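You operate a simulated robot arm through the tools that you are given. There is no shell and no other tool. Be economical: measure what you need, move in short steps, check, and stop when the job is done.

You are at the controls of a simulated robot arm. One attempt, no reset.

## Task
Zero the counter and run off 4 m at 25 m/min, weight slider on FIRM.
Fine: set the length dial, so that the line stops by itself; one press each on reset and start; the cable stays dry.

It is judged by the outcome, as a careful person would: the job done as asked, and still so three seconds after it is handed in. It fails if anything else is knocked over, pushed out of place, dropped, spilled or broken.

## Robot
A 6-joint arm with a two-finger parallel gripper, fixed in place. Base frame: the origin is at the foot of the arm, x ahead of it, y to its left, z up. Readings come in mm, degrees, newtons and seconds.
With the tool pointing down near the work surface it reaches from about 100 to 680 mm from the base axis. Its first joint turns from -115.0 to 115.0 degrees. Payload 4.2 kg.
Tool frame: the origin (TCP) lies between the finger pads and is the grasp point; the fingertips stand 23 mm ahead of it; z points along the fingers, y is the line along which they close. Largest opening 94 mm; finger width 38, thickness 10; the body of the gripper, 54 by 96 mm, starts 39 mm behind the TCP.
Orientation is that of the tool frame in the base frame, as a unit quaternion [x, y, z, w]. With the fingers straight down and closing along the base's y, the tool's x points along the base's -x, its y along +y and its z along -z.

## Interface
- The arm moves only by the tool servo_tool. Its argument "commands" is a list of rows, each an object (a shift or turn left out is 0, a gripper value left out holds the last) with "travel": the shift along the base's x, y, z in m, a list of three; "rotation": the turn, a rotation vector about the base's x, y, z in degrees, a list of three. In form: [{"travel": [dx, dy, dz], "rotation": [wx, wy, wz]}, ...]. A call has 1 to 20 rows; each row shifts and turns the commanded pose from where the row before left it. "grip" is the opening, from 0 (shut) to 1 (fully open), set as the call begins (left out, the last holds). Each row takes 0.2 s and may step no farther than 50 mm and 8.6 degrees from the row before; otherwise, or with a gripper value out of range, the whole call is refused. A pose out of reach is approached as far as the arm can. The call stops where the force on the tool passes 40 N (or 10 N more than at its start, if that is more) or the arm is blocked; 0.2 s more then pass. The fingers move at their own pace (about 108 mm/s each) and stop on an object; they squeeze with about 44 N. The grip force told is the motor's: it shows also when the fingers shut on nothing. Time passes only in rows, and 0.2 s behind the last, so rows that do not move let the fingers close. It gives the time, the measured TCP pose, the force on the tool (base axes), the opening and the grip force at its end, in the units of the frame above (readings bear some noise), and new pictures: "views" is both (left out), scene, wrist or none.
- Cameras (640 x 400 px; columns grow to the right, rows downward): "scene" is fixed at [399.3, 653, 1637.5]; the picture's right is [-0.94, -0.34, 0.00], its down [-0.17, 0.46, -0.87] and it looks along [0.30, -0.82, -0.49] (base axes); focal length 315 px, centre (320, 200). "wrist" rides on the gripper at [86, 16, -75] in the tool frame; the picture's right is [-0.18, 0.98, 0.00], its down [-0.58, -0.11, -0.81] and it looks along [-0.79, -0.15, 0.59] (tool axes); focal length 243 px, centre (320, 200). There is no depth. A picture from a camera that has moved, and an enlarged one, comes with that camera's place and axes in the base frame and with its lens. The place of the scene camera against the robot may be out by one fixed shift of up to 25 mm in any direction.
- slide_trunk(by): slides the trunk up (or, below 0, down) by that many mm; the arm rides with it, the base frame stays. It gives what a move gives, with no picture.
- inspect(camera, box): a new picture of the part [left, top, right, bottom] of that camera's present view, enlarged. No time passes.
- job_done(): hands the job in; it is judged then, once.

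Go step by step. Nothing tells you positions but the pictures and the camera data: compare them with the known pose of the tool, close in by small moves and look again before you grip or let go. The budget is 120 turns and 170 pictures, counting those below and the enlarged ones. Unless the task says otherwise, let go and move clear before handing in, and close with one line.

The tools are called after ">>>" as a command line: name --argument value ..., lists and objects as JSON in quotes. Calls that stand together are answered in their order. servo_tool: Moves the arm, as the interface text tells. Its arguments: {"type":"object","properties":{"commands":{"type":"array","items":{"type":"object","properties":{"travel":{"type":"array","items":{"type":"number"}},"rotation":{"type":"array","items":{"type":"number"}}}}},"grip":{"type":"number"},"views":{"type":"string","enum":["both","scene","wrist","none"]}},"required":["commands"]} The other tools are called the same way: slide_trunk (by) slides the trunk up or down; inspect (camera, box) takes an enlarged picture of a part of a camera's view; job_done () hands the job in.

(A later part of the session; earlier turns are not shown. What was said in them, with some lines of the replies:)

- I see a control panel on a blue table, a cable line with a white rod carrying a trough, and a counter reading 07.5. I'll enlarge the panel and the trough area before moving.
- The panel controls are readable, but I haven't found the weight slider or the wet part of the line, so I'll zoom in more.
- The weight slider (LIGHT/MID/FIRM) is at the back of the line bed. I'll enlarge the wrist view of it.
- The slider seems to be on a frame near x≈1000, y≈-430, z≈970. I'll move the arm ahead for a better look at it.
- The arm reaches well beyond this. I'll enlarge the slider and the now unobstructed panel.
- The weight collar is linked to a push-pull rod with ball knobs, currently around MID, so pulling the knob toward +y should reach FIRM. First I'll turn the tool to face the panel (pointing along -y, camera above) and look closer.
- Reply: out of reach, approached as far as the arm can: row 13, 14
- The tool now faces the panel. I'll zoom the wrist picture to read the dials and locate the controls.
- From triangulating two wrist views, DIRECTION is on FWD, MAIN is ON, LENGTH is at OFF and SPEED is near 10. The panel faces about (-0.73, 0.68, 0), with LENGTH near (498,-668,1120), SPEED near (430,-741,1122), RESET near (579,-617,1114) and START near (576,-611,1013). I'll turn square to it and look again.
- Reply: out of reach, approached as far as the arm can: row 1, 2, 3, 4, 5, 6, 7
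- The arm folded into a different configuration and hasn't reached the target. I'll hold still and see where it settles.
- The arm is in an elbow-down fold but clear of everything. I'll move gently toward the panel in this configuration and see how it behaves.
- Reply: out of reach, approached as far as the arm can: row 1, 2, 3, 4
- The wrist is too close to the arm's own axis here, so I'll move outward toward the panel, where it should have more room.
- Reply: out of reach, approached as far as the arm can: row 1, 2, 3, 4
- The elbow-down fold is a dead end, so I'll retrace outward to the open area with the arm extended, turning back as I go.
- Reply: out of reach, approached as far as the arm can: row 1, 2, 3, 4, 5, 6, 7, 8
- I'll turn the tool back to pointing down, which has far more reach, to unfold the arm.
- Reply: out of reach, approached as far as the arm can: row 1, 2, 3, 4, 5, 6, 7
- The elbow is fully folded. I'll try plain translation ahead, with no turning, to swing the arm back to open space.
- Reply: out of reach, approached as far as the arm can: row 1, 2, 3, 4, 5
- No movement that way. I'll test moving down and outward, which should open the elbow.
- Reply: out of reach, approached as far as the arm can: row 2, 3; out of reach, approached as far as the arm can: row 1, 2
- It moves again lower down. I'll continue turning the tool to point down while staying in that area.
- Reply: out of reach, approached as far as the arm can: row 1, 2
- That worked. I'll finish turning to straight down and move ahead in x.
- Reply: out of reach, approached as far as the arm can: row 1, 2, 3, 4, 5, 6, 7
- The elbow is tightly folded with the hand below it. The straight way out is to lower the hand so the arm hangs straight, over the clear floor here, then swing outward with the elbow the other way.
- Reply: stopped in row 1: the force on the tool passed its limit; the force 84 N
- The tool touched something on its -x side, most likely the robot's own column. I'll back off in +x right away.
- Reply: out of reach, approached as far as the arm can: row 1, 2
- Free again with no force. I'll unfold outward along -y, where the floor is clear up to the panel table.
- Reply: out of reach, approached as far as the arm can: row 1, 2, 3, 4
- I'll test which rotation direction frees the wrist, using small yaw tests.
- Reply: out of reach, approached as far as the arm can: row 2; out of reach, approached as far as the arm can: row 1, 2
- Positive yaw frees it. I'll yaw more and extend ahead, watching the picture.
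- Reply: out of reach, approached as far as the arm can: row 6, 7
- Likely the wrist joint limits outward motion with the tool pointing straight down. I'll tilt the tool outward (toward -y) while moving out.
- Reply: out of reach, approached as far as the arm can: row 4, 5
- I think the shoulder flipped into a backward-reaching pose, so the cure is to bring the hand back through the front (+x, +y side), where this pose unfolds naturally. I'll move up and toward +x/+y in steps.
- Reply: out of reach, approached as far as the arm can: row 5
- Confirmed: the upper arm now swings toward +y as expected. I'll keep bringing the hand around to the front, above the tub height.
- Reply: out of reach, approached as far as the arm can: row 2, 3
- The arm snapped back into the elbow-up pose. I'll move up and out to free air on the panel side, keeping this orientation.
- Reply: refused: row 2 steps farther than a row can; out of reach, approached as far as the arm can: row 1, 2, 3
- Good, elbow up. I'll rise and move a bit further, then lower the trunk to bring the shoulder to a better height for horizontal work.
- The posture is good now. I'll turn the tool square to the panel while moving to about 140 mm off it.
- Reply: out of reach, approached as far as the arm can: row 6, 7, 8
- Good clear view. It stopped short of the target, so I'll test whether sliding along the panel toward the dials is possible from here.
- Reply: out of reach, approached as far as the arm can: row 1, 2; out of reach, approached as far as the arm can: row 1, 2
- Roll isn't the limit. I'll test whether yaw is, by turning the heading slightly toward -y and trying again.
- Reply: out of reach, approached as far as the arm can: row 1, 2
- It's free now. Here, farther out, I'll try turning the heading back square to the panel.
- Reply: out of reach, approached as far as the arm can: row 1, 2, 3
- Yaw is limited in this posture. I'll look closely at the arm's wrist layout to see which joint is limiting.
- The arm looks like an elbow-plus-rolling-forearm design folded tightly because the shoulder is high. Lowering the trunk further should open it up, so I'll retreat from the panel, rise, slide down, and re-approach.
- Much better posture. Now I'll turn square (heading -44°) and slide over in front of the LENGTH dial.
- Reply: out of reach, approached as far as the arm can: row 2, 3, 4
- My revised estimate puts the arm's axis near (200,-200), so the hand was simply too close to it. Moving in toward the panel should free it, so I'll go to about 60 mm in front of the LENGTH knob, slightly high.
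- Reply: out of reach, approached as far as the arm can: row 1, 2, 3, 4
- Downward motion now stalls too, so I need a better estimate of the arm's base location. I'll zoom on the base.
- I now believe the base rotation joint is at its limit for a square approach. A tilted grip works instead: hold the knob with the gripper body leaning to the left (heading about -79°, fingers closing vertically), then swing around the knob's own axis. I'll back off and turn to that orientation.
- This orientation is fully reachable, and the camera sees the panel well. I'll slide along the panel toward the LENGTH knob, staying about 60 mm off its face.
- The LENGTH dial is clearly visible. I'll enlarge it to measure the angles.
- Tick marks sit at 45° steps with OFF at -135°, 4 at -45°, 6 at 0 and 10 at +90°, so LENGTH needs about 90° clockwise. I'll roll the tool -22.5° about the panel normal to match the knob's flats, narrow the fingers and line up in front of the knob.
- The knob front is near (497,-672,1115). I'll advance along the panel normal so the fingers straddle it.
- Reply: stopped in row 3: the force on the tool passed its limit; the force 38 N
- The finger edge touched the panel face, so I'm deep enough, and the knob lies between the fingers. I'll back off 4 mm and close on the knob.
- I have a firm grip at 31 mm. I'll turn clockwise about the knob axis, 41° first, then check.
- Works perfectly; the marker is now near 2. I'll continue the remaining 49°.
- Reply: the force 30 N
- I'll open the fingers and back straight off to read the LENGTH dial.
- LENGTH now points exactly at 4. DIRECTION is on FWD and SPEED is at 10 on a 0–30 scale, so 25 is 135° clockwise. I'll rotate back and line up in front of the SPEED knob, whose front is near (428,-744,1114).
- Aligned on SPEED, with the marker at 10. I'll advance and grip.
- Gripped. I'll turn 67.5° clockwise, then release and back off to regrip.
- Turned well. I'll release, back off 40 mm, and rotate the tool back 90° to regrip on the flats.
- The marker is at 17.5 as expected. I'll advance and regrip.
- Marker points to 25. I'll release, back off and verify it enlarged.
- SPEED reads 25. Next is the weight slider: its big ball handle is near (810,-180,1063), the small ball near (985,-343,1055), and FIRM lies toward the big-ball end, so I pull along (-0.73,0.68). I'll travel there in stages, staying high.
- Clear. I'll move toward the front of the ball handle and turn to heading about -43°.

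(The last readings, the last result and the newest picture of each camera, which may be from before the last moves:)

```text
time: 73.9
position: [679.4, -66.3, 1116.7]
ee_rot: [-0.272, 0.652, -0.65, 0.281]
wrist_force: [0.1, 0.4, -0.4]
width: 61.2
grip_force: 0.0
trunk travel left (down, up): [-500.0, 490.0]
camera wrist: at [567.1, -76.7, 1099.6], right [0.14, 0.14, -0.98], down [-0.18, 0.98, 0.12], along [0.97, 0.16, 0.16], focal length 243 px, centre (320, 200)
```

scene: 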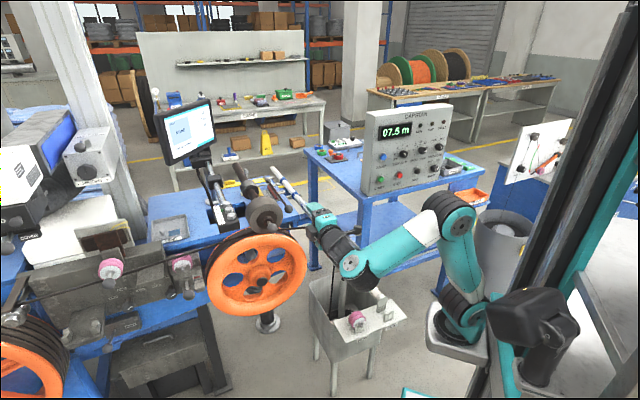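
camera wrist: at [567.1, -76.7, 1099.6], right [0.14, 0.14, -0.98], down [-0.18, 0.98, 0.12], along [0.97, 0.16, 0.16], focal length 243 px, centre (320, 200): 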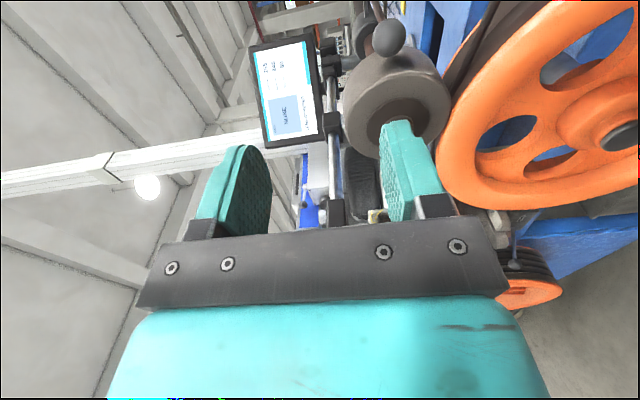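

Great view: the ball is about 32 mm across at roughly (815,-176,1055), with the roller just beside it. I'll approach with the fingers above and below the ball, to a point 70 mm short first.

>>> servo_tool --commands '[{"travel": [0.0253, -0.0197, -0.0207]}, {"travel": [0.0253, -0.0197, -0.0207]}, {"travel": [0.0253, -0.0197, -0.0207]}]' --views "both"

```text
time: 74.7
position: [756.3, -122.5, 1054.0]
ee_rot: [-0.271, 0.652, -0.65, 0.282]
wrist_force: [-1.1, 0.2, -0.1]
width: 61.3
grip_force: 0.3
trunk travel left (down, up): [-500.0, 490.0]
camera wrist: at [643.1, -134.0, 1037.4], right [0.14, 0.14, -0.98], down [-0.18, 0.98, 0.11], along [0.97, 0.16, 0.16], focal length 243 px, centre (320, 200)
```

scene: 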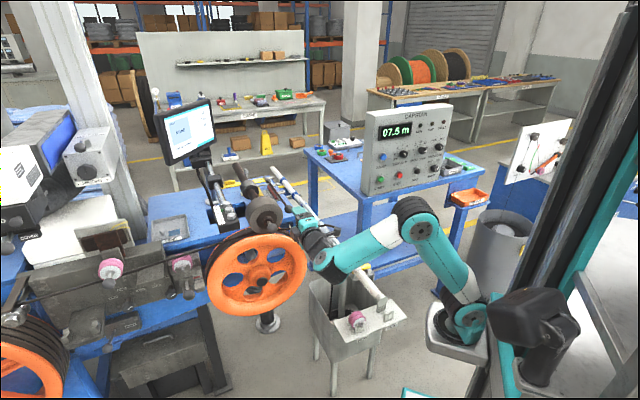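
wrist: 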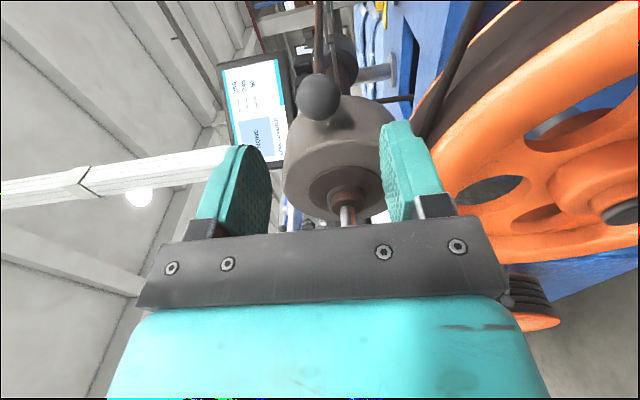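

The ball is where expected, and the wheel and cable are well below. I'll narrow the opening and advance onto the ball.

>>> servo_tool --commands '[{"travel": [0.017, -0.0175, 0.0005]}, {"travel": [0.017, -0.0175, 0.0005]}, {"travel": [0.0154, -0.0165, 0.0005]}]' --grip 0.52 --views "wrist"

```text
time: 75.5
position: [801.4, -175.0, 1057.8]
ee_rot: [-0.272, 0.651, -0.651, 0.28]
wrist_force: [0.0, -0.2, -0.1]
width: 48.7
grip_force: 0.1
trunk travel left (down, up): [-500.0, 490.0]
camera wrist: at [689.4, -185.4, 1039.8], right [0.14, 0.14, -0.98], down [-0.18, 0.98, 0.11], along [0.97, 0.16, 0.16], focal length 243 px, centre (320, 200)
```

wrist: 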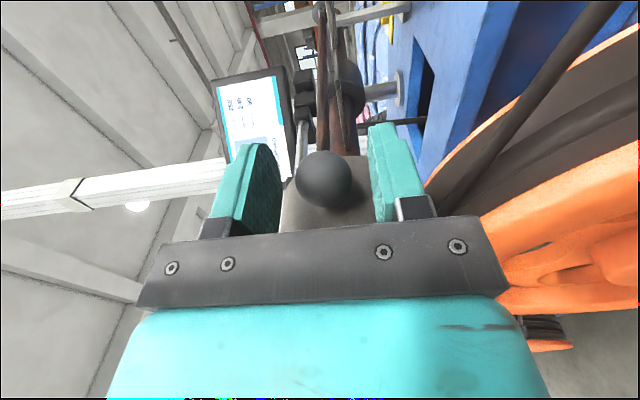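

The ball is between the fingers. I'll close on it.

>>> servo_tool --commands '[{"travel": [0, 0, 0]}, {"travel": [0, 0, 0]}]' --grip 0.0 --views "both"

>>> inspect --camera "scene" --box '[225, 155, 335, 250]'

```text
time: 76.1
position: [802.4, -174.5, 1056.3]
ee_rot: [0.272, -0.651, 0.651, -0.282]
wrist_force: [2.3, -0.4, -2.1]
width: 29.5
grip_force: 44.8
trunk travel left (down, up): [-500.0, 490.0]
camera wrist: at [689.5, -185.5, 1039.5], right [0.14, 0.14, -0.98], down [-0.18, 0.98, 0.11], along [0.97, 0.16, 0.16], focal length 243 px, centre (320, 200)
```

scene: 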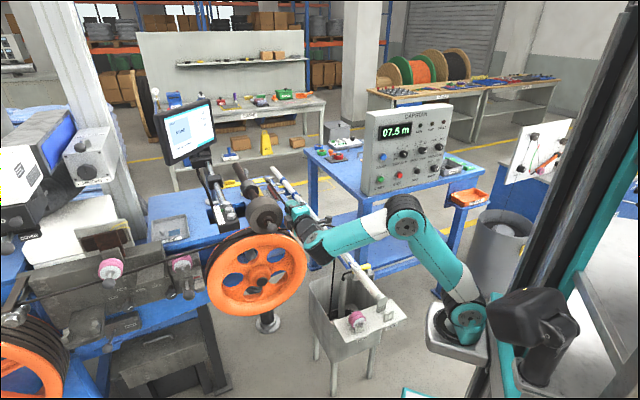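
wrist: 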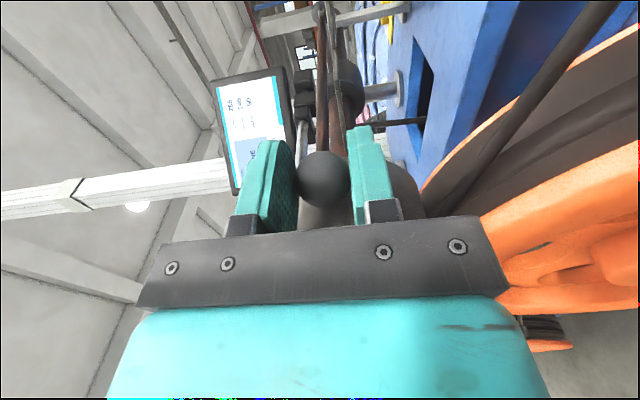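

```text
4.21 times, centred on (280, 202) of scene
camera zoom: at [399.3, 653.0, 1637.5], right [-0.94, -0.34, 0.0], down [-0.17, 0.46, -0.87], along [0.3, -0.82, -0.49], focal length 1327 px, centre (488, 190)
```

zoom: 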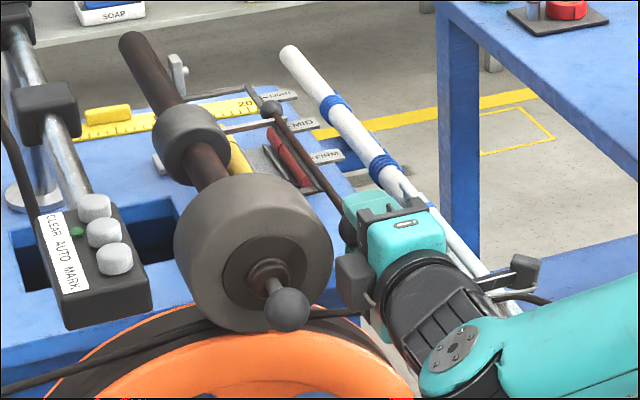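

I have hold of the ball. I'll pull 20 mm along the rod and watch whether the weight collar moves.

>>> servo_tool --commands '[{"travel": [-0.0073, 0.0069, 0]}, {"travel": [-0.0073, 0.0069, 0]}, {"travel": [0, 0, 0]}]' --views "none"

>>> inspect --camera "scene" --box '[255, 165, 315, 210]'

```text
time: 76.9
position: [786.6, -160.2, 1056.0]
ee_rot: [-0.271, 0.651, -0.651, 0.281]
wrist_force: [7.5, 4.3, 5.7]
width: 29.6
grip_force: 44.7
trunk travel left (down, up): [-500.0, 490.0]
```

```text
8.89 times, centred on (285, 188) of scene
camera zoom: at [399.3, 653.0, 1637.5], right [-0.94, -0.34, 0.0], down [-0.17, 0.46, -0.87], along [0.3, -0.82, -0.49], focal length 2801 px, centre (631, 311)
```

zoom: 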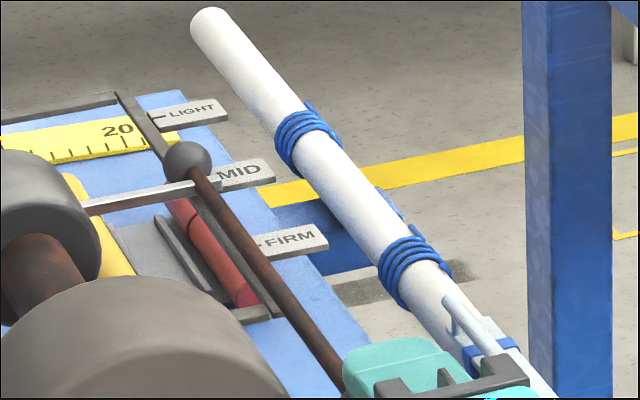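

It slides: the pointer bar left MID toward FIRM, and I estimate about 60 mm tag spacing. I'll pull 27 mm more and check.

>>> servo_tool --commands '[{"travel": [-0.0073, 0.0069, 0]}, {"travel": [-0.0073, 0.0069, 0]}, {"travel": [-0.005, 0.0047, 0]}, {"travel": [0, 0, 0]}]' --views "none"

>>> inspect --camera "scene" --box '[255, 165, 315, 210]'

```text
time: 77.9
position: [769.5, -140.8, 1056.9]
ee_rot: [-0.271, 0.651, -0.65, 0.283]
wrist_force: [11.1, 8.6, 13.7]
width: 29.6
grip_force: 44.8
trunk travel left (down, up): [-500.0, 490.0]
```

```text
8.89 times, centred on (285, 188) of scene
camera zoom: at [399.3, 653.0, 1637.5], right [-0.94, -0.34, 0.0], down [-0.17, 0.46, -0.87], along [0.3, -0.82, -0.49], focal length 2801 px, centre (631, 311)
```

zoom: 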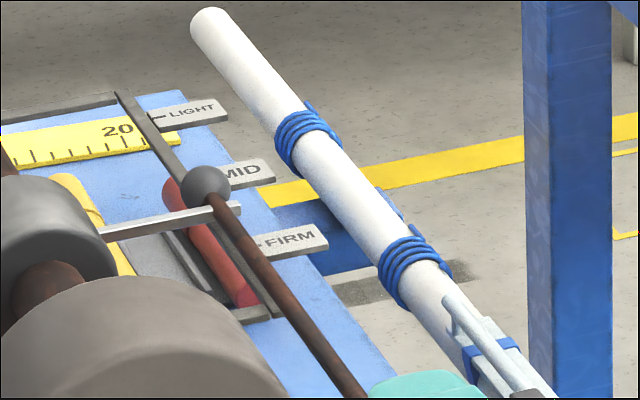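

The rod wants to rise slightly, as shown by the side force. I'll ease that and pull about 14 mm more.

>>> servo_tool --commands '[{"travel": [-0.004, 0.0058, 0.002]}, {"travel": [-0.0045, 0.0055, 0.001]}, {"travel": [0, 0, 0]}]' --views "none"

>>> inspect --camera "scene" --box '[262, 170, 302, 200]'

```text
time: 78.7
position: [758.9, -132.6, 1056.5]
ee_rot: [-0.271, 0.653, -0.65, 0.279]
wrist_force: [-0.3, 2.3, -4.2]
width: 29.6
grip_force: 45.5
trunk travel left (down, up): [-500.0, 490.0]
```

```text
13.33 times, centred on (282, 185) of scene
camera zoom: at [399.3, 653.0, 1637.5], right [-0.94, -0.34, 0.0], down [-0.17, 0.46, -0.87], along [0.3, -0.82, -0.49], focal length 4202 px, centre (827, 400)
```

zoom: 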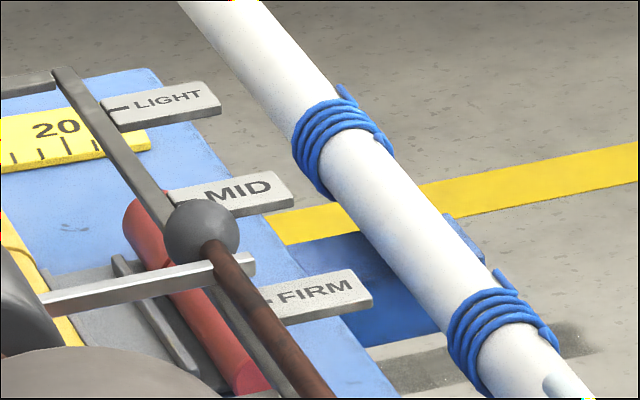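

The pointer has gone about 81% of the way from MID to FIRM, so roughly 13–14 mm remains. I'll pull that.

>>> servo_tool --commands '[{"travel": [-0.005, 0.0048, 0.0003]}, {"travel": [-0.0047, 0.0045, 0.0002]}, {"travel": [0, 0, 0]}]' --views "none"

>>> inspect --camera "scene" --box '[262, 170, 302, 200]'

```text
time: 79.5
position: [751.0, -124.5, 1058.0]
ee_rot: [-0.271, 0.653, -0.65, 0.279]
wrist_force: [29.0, -14.2, -12.4]
width: 29.3
grip_force: 44.9
trunk travel left (down, up): [-500.0, 490.0]
```

```text
13.33 times, centred on (282, 185) of scene
camera zoom: at [399.3, 653.0, 1637.5], right [-0.94, -0.34, 0.0], down [-0.17, 0.46, -0.87], along [0.3, -0.82, -0.49], focal length 4202 px, centre (827, 400)
```

zoom: 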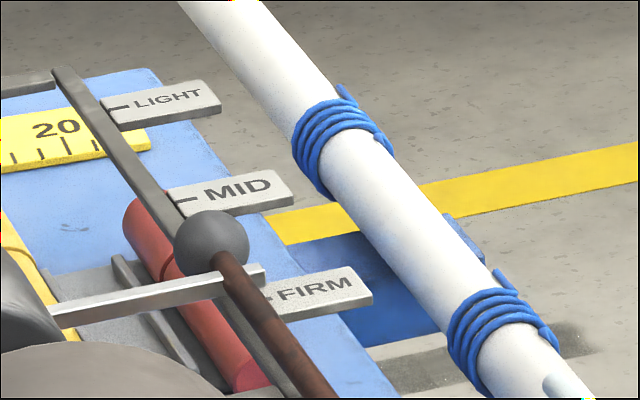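

The slider hit its end stop, and the pointer bears the same relation to the FIRM tick as it did to MID at the start. I'll release, back away and check that it stays.

>>> servo_tool --commands '[{"travel": [0.001, -0.001, 0]}, {"travel": [0, 0, 0]}, {"travel": [0, 0, 0]}, {"travel": [-0.02, 0.019, 0]}, {"travel": [-0.03, 0.028, 0.005]}, {"travel": [-0.03, 0.028, 0.015]}]' --grip 0.52 --views "wrist"

>>> inspect --camera "scene" --box '[252, 165, 308, 207]'

```text
time: 80.9
position: [682.3, -65.7, 1081.9]
ee_rot: [-0.275, 0.654, -0.647, 0.281]
wrist_force: [0.1, 1.1, 0.6]
width: 48.9
grip_force: 0.1
out of reach, approached as far as the arm can: row 6
trunk travel left (down, up): [-500.0, 490.0]
camera wrist: at [570.0, -77.2, 1064.8], right [0.13, 0.14, -0.98], down [-0.18, 0.98, 0.12], along [0.97, 0.16, 0.16], focal length 243 px, centre (320, 200)
```

wrist: 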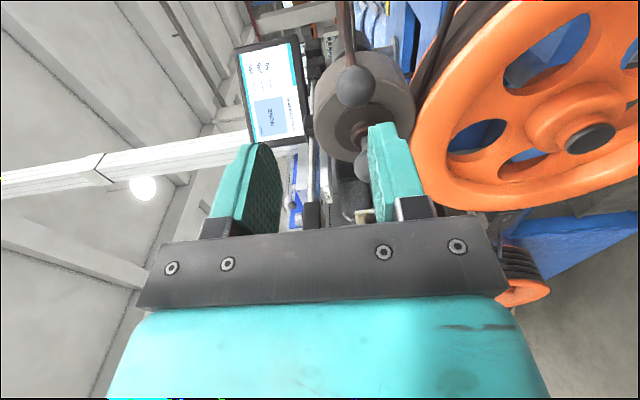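

```text
9.52 times, centred on (280, 186) of scene
camera zoom: at [399.3, 653.0, 1637.5], right [-0.94, -0.34, 0.0], down [-0.17, 0.46, -0.87], along [0.3, -0.82, -0.49], focal length 3001 px, centre (701, 333)
```

zoom: 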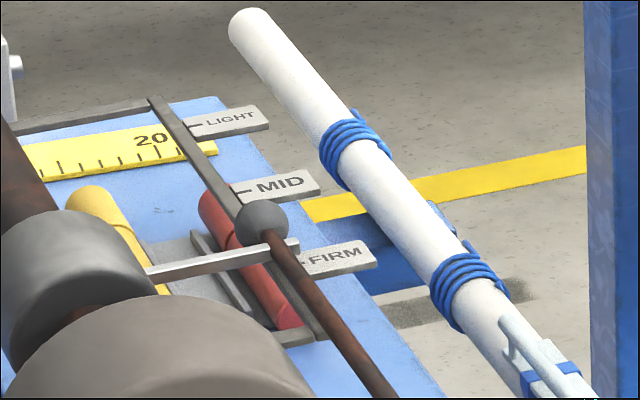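

The slider is on FIRM and staying. Before running, I'll check the tub and cable for anything wet or in the way.

>>> inspect --camera "scene" --box '[300, 215, 400, 330]'

>>> inspect --camera "scene" --box '[0, 230, 220, 380]'

```text
3.48 times, centred on (350, 272) of scene
camera zoom: at [399.3, 653.0, 1637.5], right [-0.94, -0.34, 0.0], down [-0.17, 0.46, -0.87], along [0.3, -0.82, -0.49], focal length 1096 px, centre (216, -52)
```

zoom: 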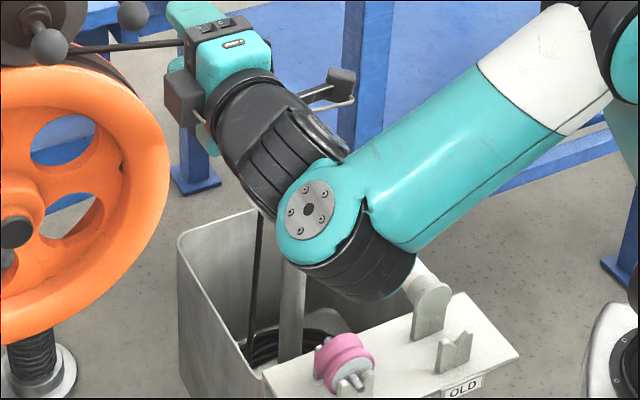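

```text
2.67 times, centred on (110, 305) of scene
camera zoom: at [399.3, 653.0, 1637.5], right [-0.94, -0.34, 0.0], down [-0.17, 0.46, -0.87], along [0.3, -0.82, -0.49], focal length 840 px, centre (880, -80)
```

zoom: 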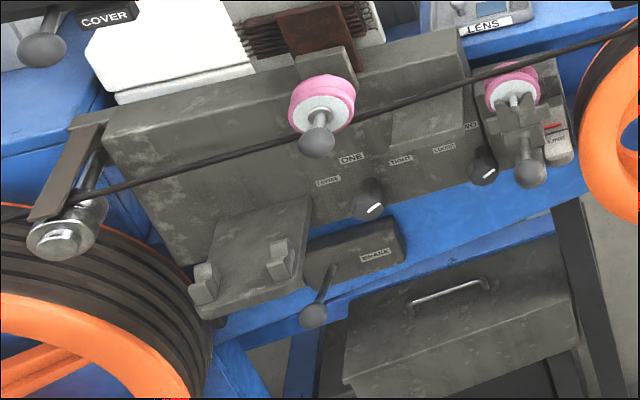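

All dry and undisturbed, so nothing else needs touching. Now RESET near (581,-618,1114): with fingers closed and this same heading, I'll travel to about 40 mm in front of it.

>>> servo_tool --commands '[{"travel": [-0.005, -0.045, 0.02]}, {"travel": [-0.005, -0.045, 0.02]}, {"travel": [-0.01, -0.045, 0.015]}, {"travel": [-0.01, -0.045, 0.01]}, {"travel": [-0.01, -0.045, 0.0]}, {"travel": [-0.015, -0.045, 0.0]}, {"travel": [-0.015, -0.045, 0.0]}, {"travel": [-0.015, -0.045, 0.0]}, {"travel": [-0.015, -0.045, 0.0]}, {"travel": [-0.015, -0.045, -0.01]}, {"travel": [-0.02, -0.03, -0.015]}]' --grip 0.0 --views "both"

```text
time: 83.3
position: [550.4, -546.9, 1124.4]
ee_rot: [0.271, -0.651, 0.651, -0.282]
wrist_force: [0.4, 0.0, 0.4]
width: 0.0
grip_force: 43.0
trunk travel left (down, up): [-500.0, 490.0]
camera wrist: at [438.5, -557.1, 1106.7], right [0.14, 0.14, -0.98], down [-0.18, 0.98, 0.11], along [0.97, 0.16, 0.16], focal length 243 px, centre (320, 200)
```

scene: 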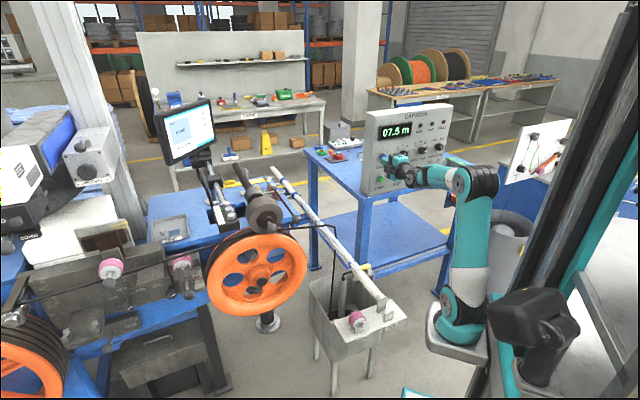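
wrist: 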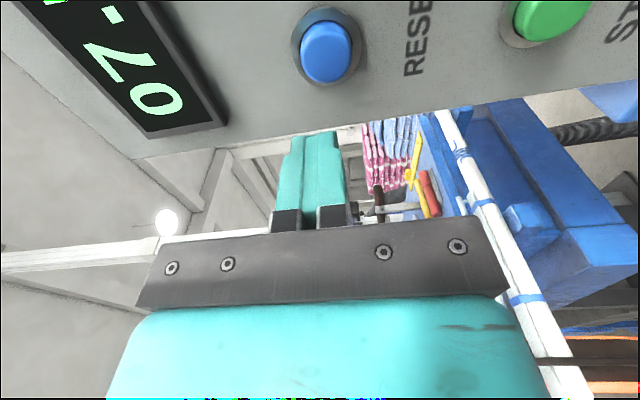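

RESET refines to about (579.5,-615.5,1115). I'll align laterally, then approach to about 12 mm short.

>>> servo_tool --commands '[{"travel": [-0.0203, -0.021, -0.0094]}, {"travel": [0.0115, -0.011, 0]}, {"travel": [0.0115, -0.011, 0]}]' --views "wrist"

```text
time: 84.1
position: [553.9, -586.9, 1113.2]
ee_rot: [-0.271, 0.651, -0.65, 0.281]
wrist_force: [0.6, 0.1, 0.0]
width: 0.0
grip_force: 42.5
trunk travel left (down, up): [-500.0, 490.0]
camera wrist: at [442.7, -597.8, 1096.0], right [0.14, 0.14, -0.98], down [-0.18, 0.98, 0.11], along [0.97, 0.16, 0.16], focal length 243 px, centre (320, 200)
```

wrist: 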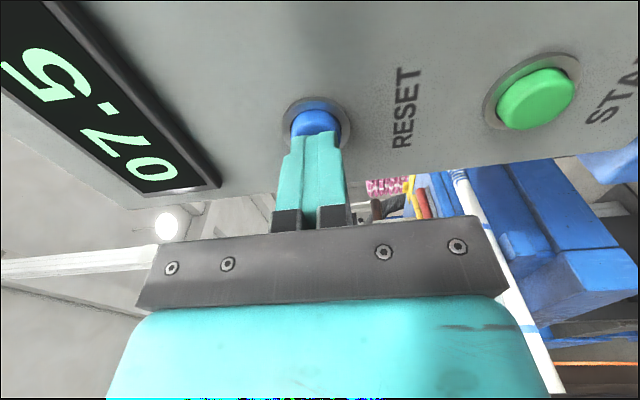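

Aligned on RESET. One slow push until the force stop.

>>> servo_tool --commands '[{"travel": [0.0029, -0.0028, 0]}, {"travel": [0.0029, -0.0028, 0]}, {"travel": [0.0029, -0.0028, 0]}, {"travel": [0.0029, -0.0028, 0]}]' --views "wrist"

```text
time: 85.1
position: [561.6, -594.2, 1113.8]
ee_rot: [-0.271, 0.652, -0.65, 0.281]
wrist_force: [-22.7, 29.7, -1.6]
width: 0.1
grip_force: 42.5
trunk travel left (down, up): [-500.0, 490.0]
stopped in row 4: the force on the tool passed its limit (the readings are from after the stop); the commanded pose is now the measured one
camera wrist: at [449.6, -605.3, 1096.4], right [0.14, 0.14, -0.98], down [-0.18, 0.98, 0.12], along [0.97, 0.16, 0.16], focal length 243 px, centre (320, 200)
```

wrist: 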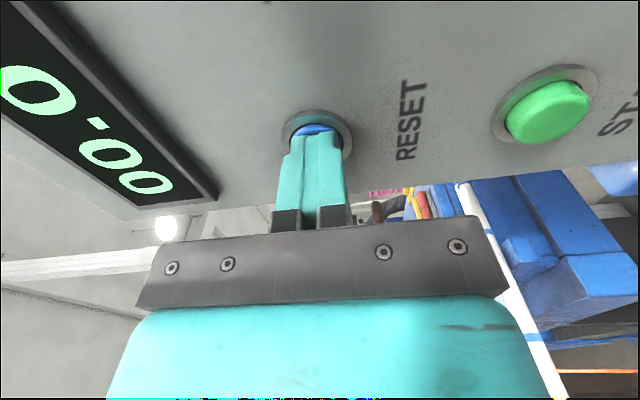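

The counter reads 00.0. I'll back off and go down to START.

>>> servo_tool --commands '[{"travel": [-0.0125, 0.0122, 0]}, {"travel": [-0.0125, 0.0122, 0]}, {"travel": [0, 0, -0.034]}, {"travel": [0, 0, -0.034]}, {"travel": [0, 0, -0.033]}]' --views "wrist"

```text
time: 86.3
position: [538.4, -572.6, 1011.7]
ee_rot: [-0.271, 0.652, -0.649, 0.281]
wrist_force: [0.5, 0.0, 0.2]
width: 0.0
grip_force: 42.2
trunk travel left (down, up): [-500.0, 490.0]
camera wrist: at [425.9, -584.2, 993.7], right [0.14, 0.14, -0.98], down [-0.18, 0.98, 0.12], along [0.97, 0.16, 0.16], focal length 243 px, centre (320, 200)
```

wrist: 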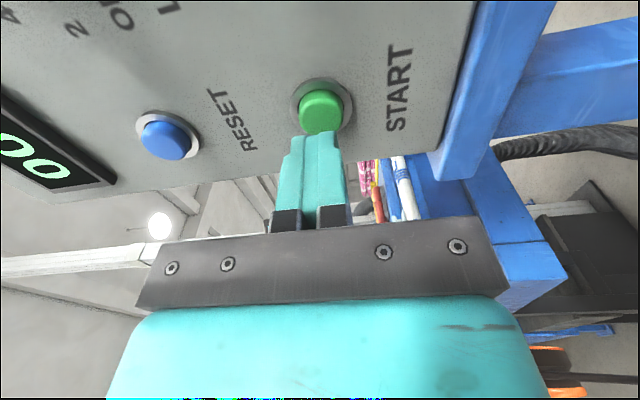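

START is right ahead. I'll close to about 10 mm, then push once.

>>> servo_tool --commands '[{"travel": [0.005, -0.0105, -0.001]}, {"travel": [0.0075, -0.0075, 0]}, {"travel": [0.0025, -0.0025, 0]}]' --views "wrist"

>>> inspect --camera "scene" --box '[365, 95, 455, 200]'

```text
time: 87.1
position: [553.3, -592.8, 1010.7]
ee_rot: [-0.272, 0.653, -0.649, 0.281]
wrist_force: [-0.7, 0.9, 0.8]
width: 0.0
grip_force: 41.8
trunk travel left (down, up): [-500.0, 490.0]
camera wrist: at [441.1, -603.5, 993.2], right [0.14, 0.14, -0.98], down [-0.18, 0.98, 0.12], along [0.97, 0.16, 0.16], focal length 243 px, centre (320, 200)
```

wrist: 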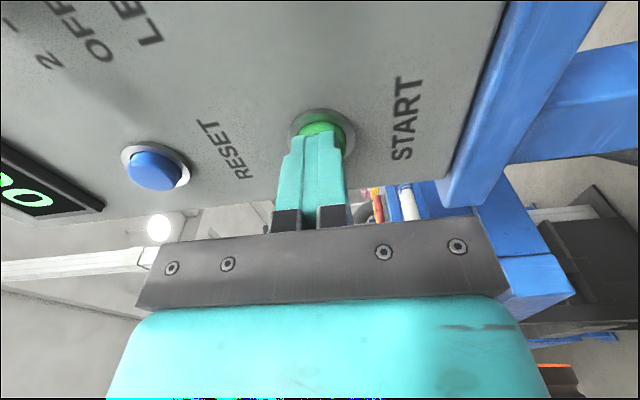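

```text
3.81 times, centred on (410, 148) of scene
camera zoom: at [399.3, 653.0, 1637.5], right [-0.94, -0.34, 0.0], down [-0.17, 0.46, -0.87], along [0.3, -0.82, -0.49], focal length 1200 px, centre (-23, 400)
```

zoom: 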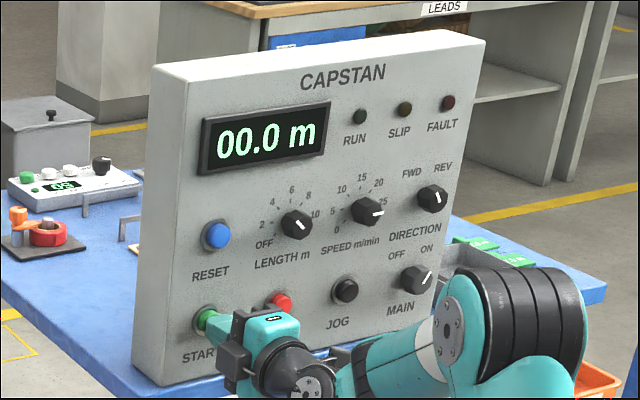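

All settings look right and the counter is at 00.0. I'll push START once, then withdraw.

>>> servo_tool --commands '[{"travel": [0.0029, -0.0028, 0]}, {"travel": [0.0029, -0.0028, 0]}, {"travel": [0.0029, -0.0028, 0]}, {"travel": [0.0029, -0.0028, 0]}]' --views "scene"

```text
time: 87.9
position: [559.5, -597.3, 1009.7]
ee_rot: [-0.272, 0.653, -0.648, 0.281]
wrist_force: [-23.1, 28.8, 4.0]
width: 0.0
grip_force: 42.2
trunk travel left (down, up): [-500.0, 490.0]
stopped in row 3: the force on the tool passed its limit (the readings are from after the stop); the commanded pose is now the measured one
```

scene: 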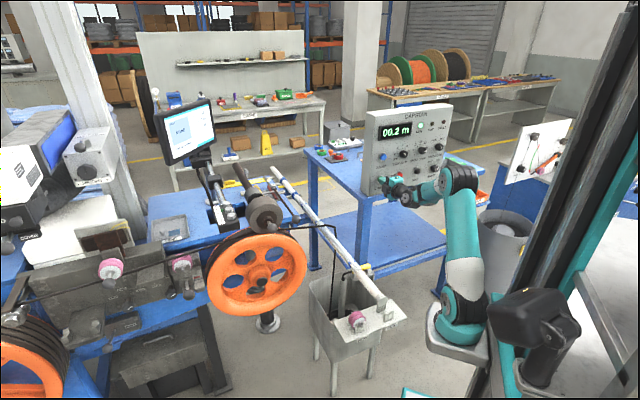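

It's running: the RUN lamp is lit and the counter reads 00.2. I'll back off and let it run.

>>> servo_tool --commands '[{"travel": [-0.0145, 0.014, 0]}, {"travel": [-0.0145, 0.014, 0]}, {"travel": [0.0, 0.03, 0]}, {"travel": [0.0, 0.03, 0]}]' --views "scene"

>>> inspect --camera "scene" --box '[365, 95, 455, 200]'

>>> inspect --camera "scene" --box '[200, 150, 420, 350]'

```text
time: 88.9
position: [531.6, -513.5, 1009.0]
ee_rot: [-0.271, 0.654, -0.648, 0.281]
wrist_force: [0.2, 0.7, -0.7]
width: 0.0
grip_force: 42.4
trunk travel left (down, up): [-500.0, 490.0]
```

scene: 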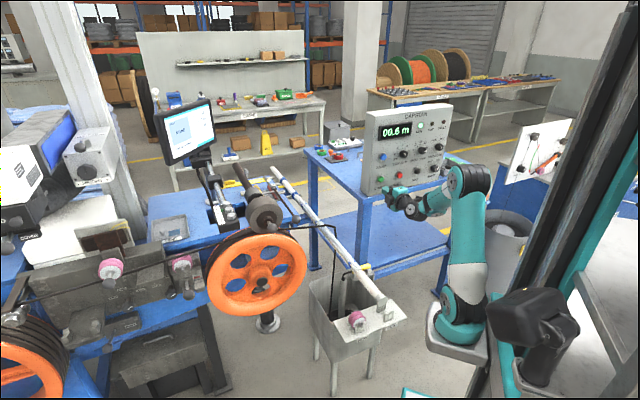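

```text
3.81 times, centred on (410, 148) of scene
camera zoom: at [399.3, 653.0, 1637.5], right [-0.94, -0.34, 0.0], down [-0.17, 0.46, -0.87], along [0.3, -0.82, -0.49], focal length 1200 px, centre (-23, 400)
```

zoom: 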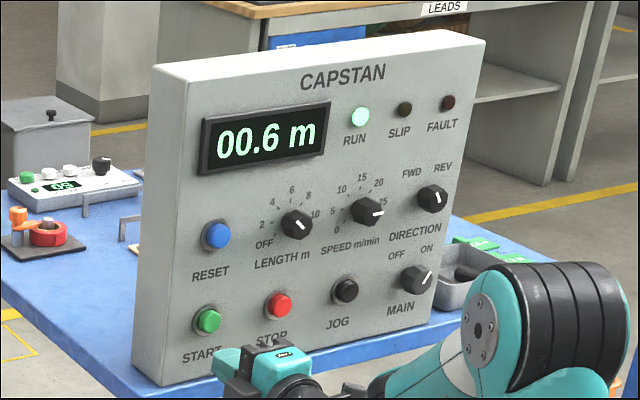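

```text
2.00 times, centred on (310, 250) of scene
camera zoom: at [399.3, 653.0, 1637.5], right [-0.94, -0.34, 0.0], down [-0.17, 0.46, -0.87], along [0.3, -0.82, -0.49], focal length 630 px, centre (340, 100)
```

zoom: 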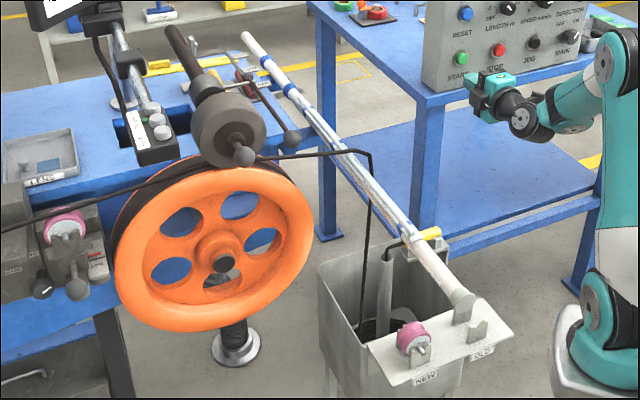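

Running at about 0.4 m/s with no slip and no fault. I'll wait for it to stop by itself.

>>> servo_tool --commands '[{}, {}, {}, {}, {}, {}, {}, {}, {}, {}, {}, {}, {}, {}, {}, {}, {}, {}, {}, {}]' --views "none"

>>> servo_tool --commands '[{}, {}, {}, {}, {}, {}, {}, {}, {}, {}, {}, {}, {}, {}, {}, {}, {}, {}, {}, {}]' --views "none"

>>> servo_tool --commands '[{}, {}, {}, {}, {}, {}, {}, {}, {}, {}]' --views "scene"

>>> inspect --camera "scene" --box '[365, 95, 455, 200]'

```text
time: 93.1
position: [532.8, -512.6, 1009.6]
ee_rot: [-0.271, 0.654, -0.648, 0.28]
wrist_force: [-0.3, 0.3, 0.4]
width: 0.1
grip_force: 42.5
trunk travel left (down, up): [-500.0, 490.0]
```

```text
time: 97.3
position: [531.9, -512.0, 1009.7]
ee_rot: [-0.271, 0.654, -0.648, 0.281]
wrist_force: [-0.1, -0.4, 0.3]
width: 0.0
grip_force: 42.6
trunk travel left (down, up): [-500.0, 490.0]
```

```text
time: 99.5
position: [530.8, -512.2, 1008.7]
ee_rot: [-0.272, 0.655, -0.647, 0.281]
wrist_force: [-0.2, -0.8, -0.6]
width: 0.1
grip_force: 42.3
trunk travel left (down, up): [-500.0, 490.0]
```

scene: 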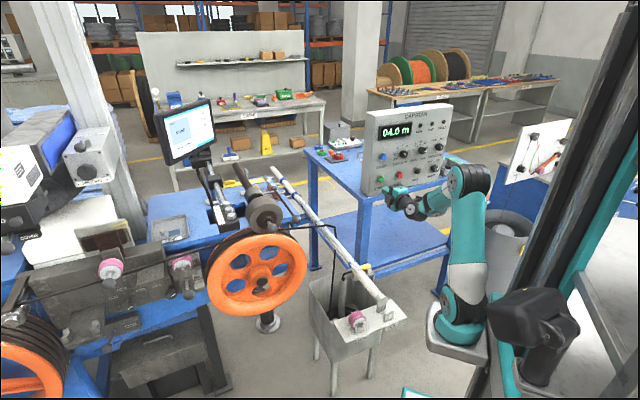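

```text
3.81 times, centred on (410, 148) of scene
camera zoom: at [399.3, 653.0, 1637.5], right [-0.94, -0.34, 0.0], down [-0.17, 0.46, -0.87], along [0.3, -0.82, -0.49], focal length 1200 px, centre (-23, 400)
```

zoom: 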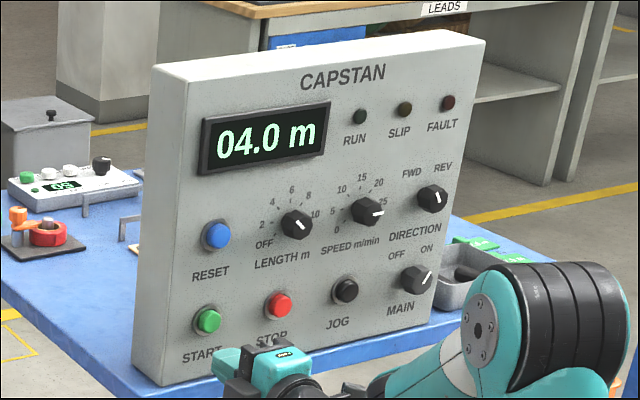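

The line stopped by itself at 04.0 m. The RUN lamp is off, there is no slip or fault, the slider is on FIRM and the arm is clear, so I'm handing in.

>>> job_done

```text
The job is handed in.
```

The counter was zeroed and 4.0 m run off at 25 m/min with the weight slider on FIRM; the line stopped by itself from the length dial, with one press each on reset and start, and nothing touched that could wet the cable.
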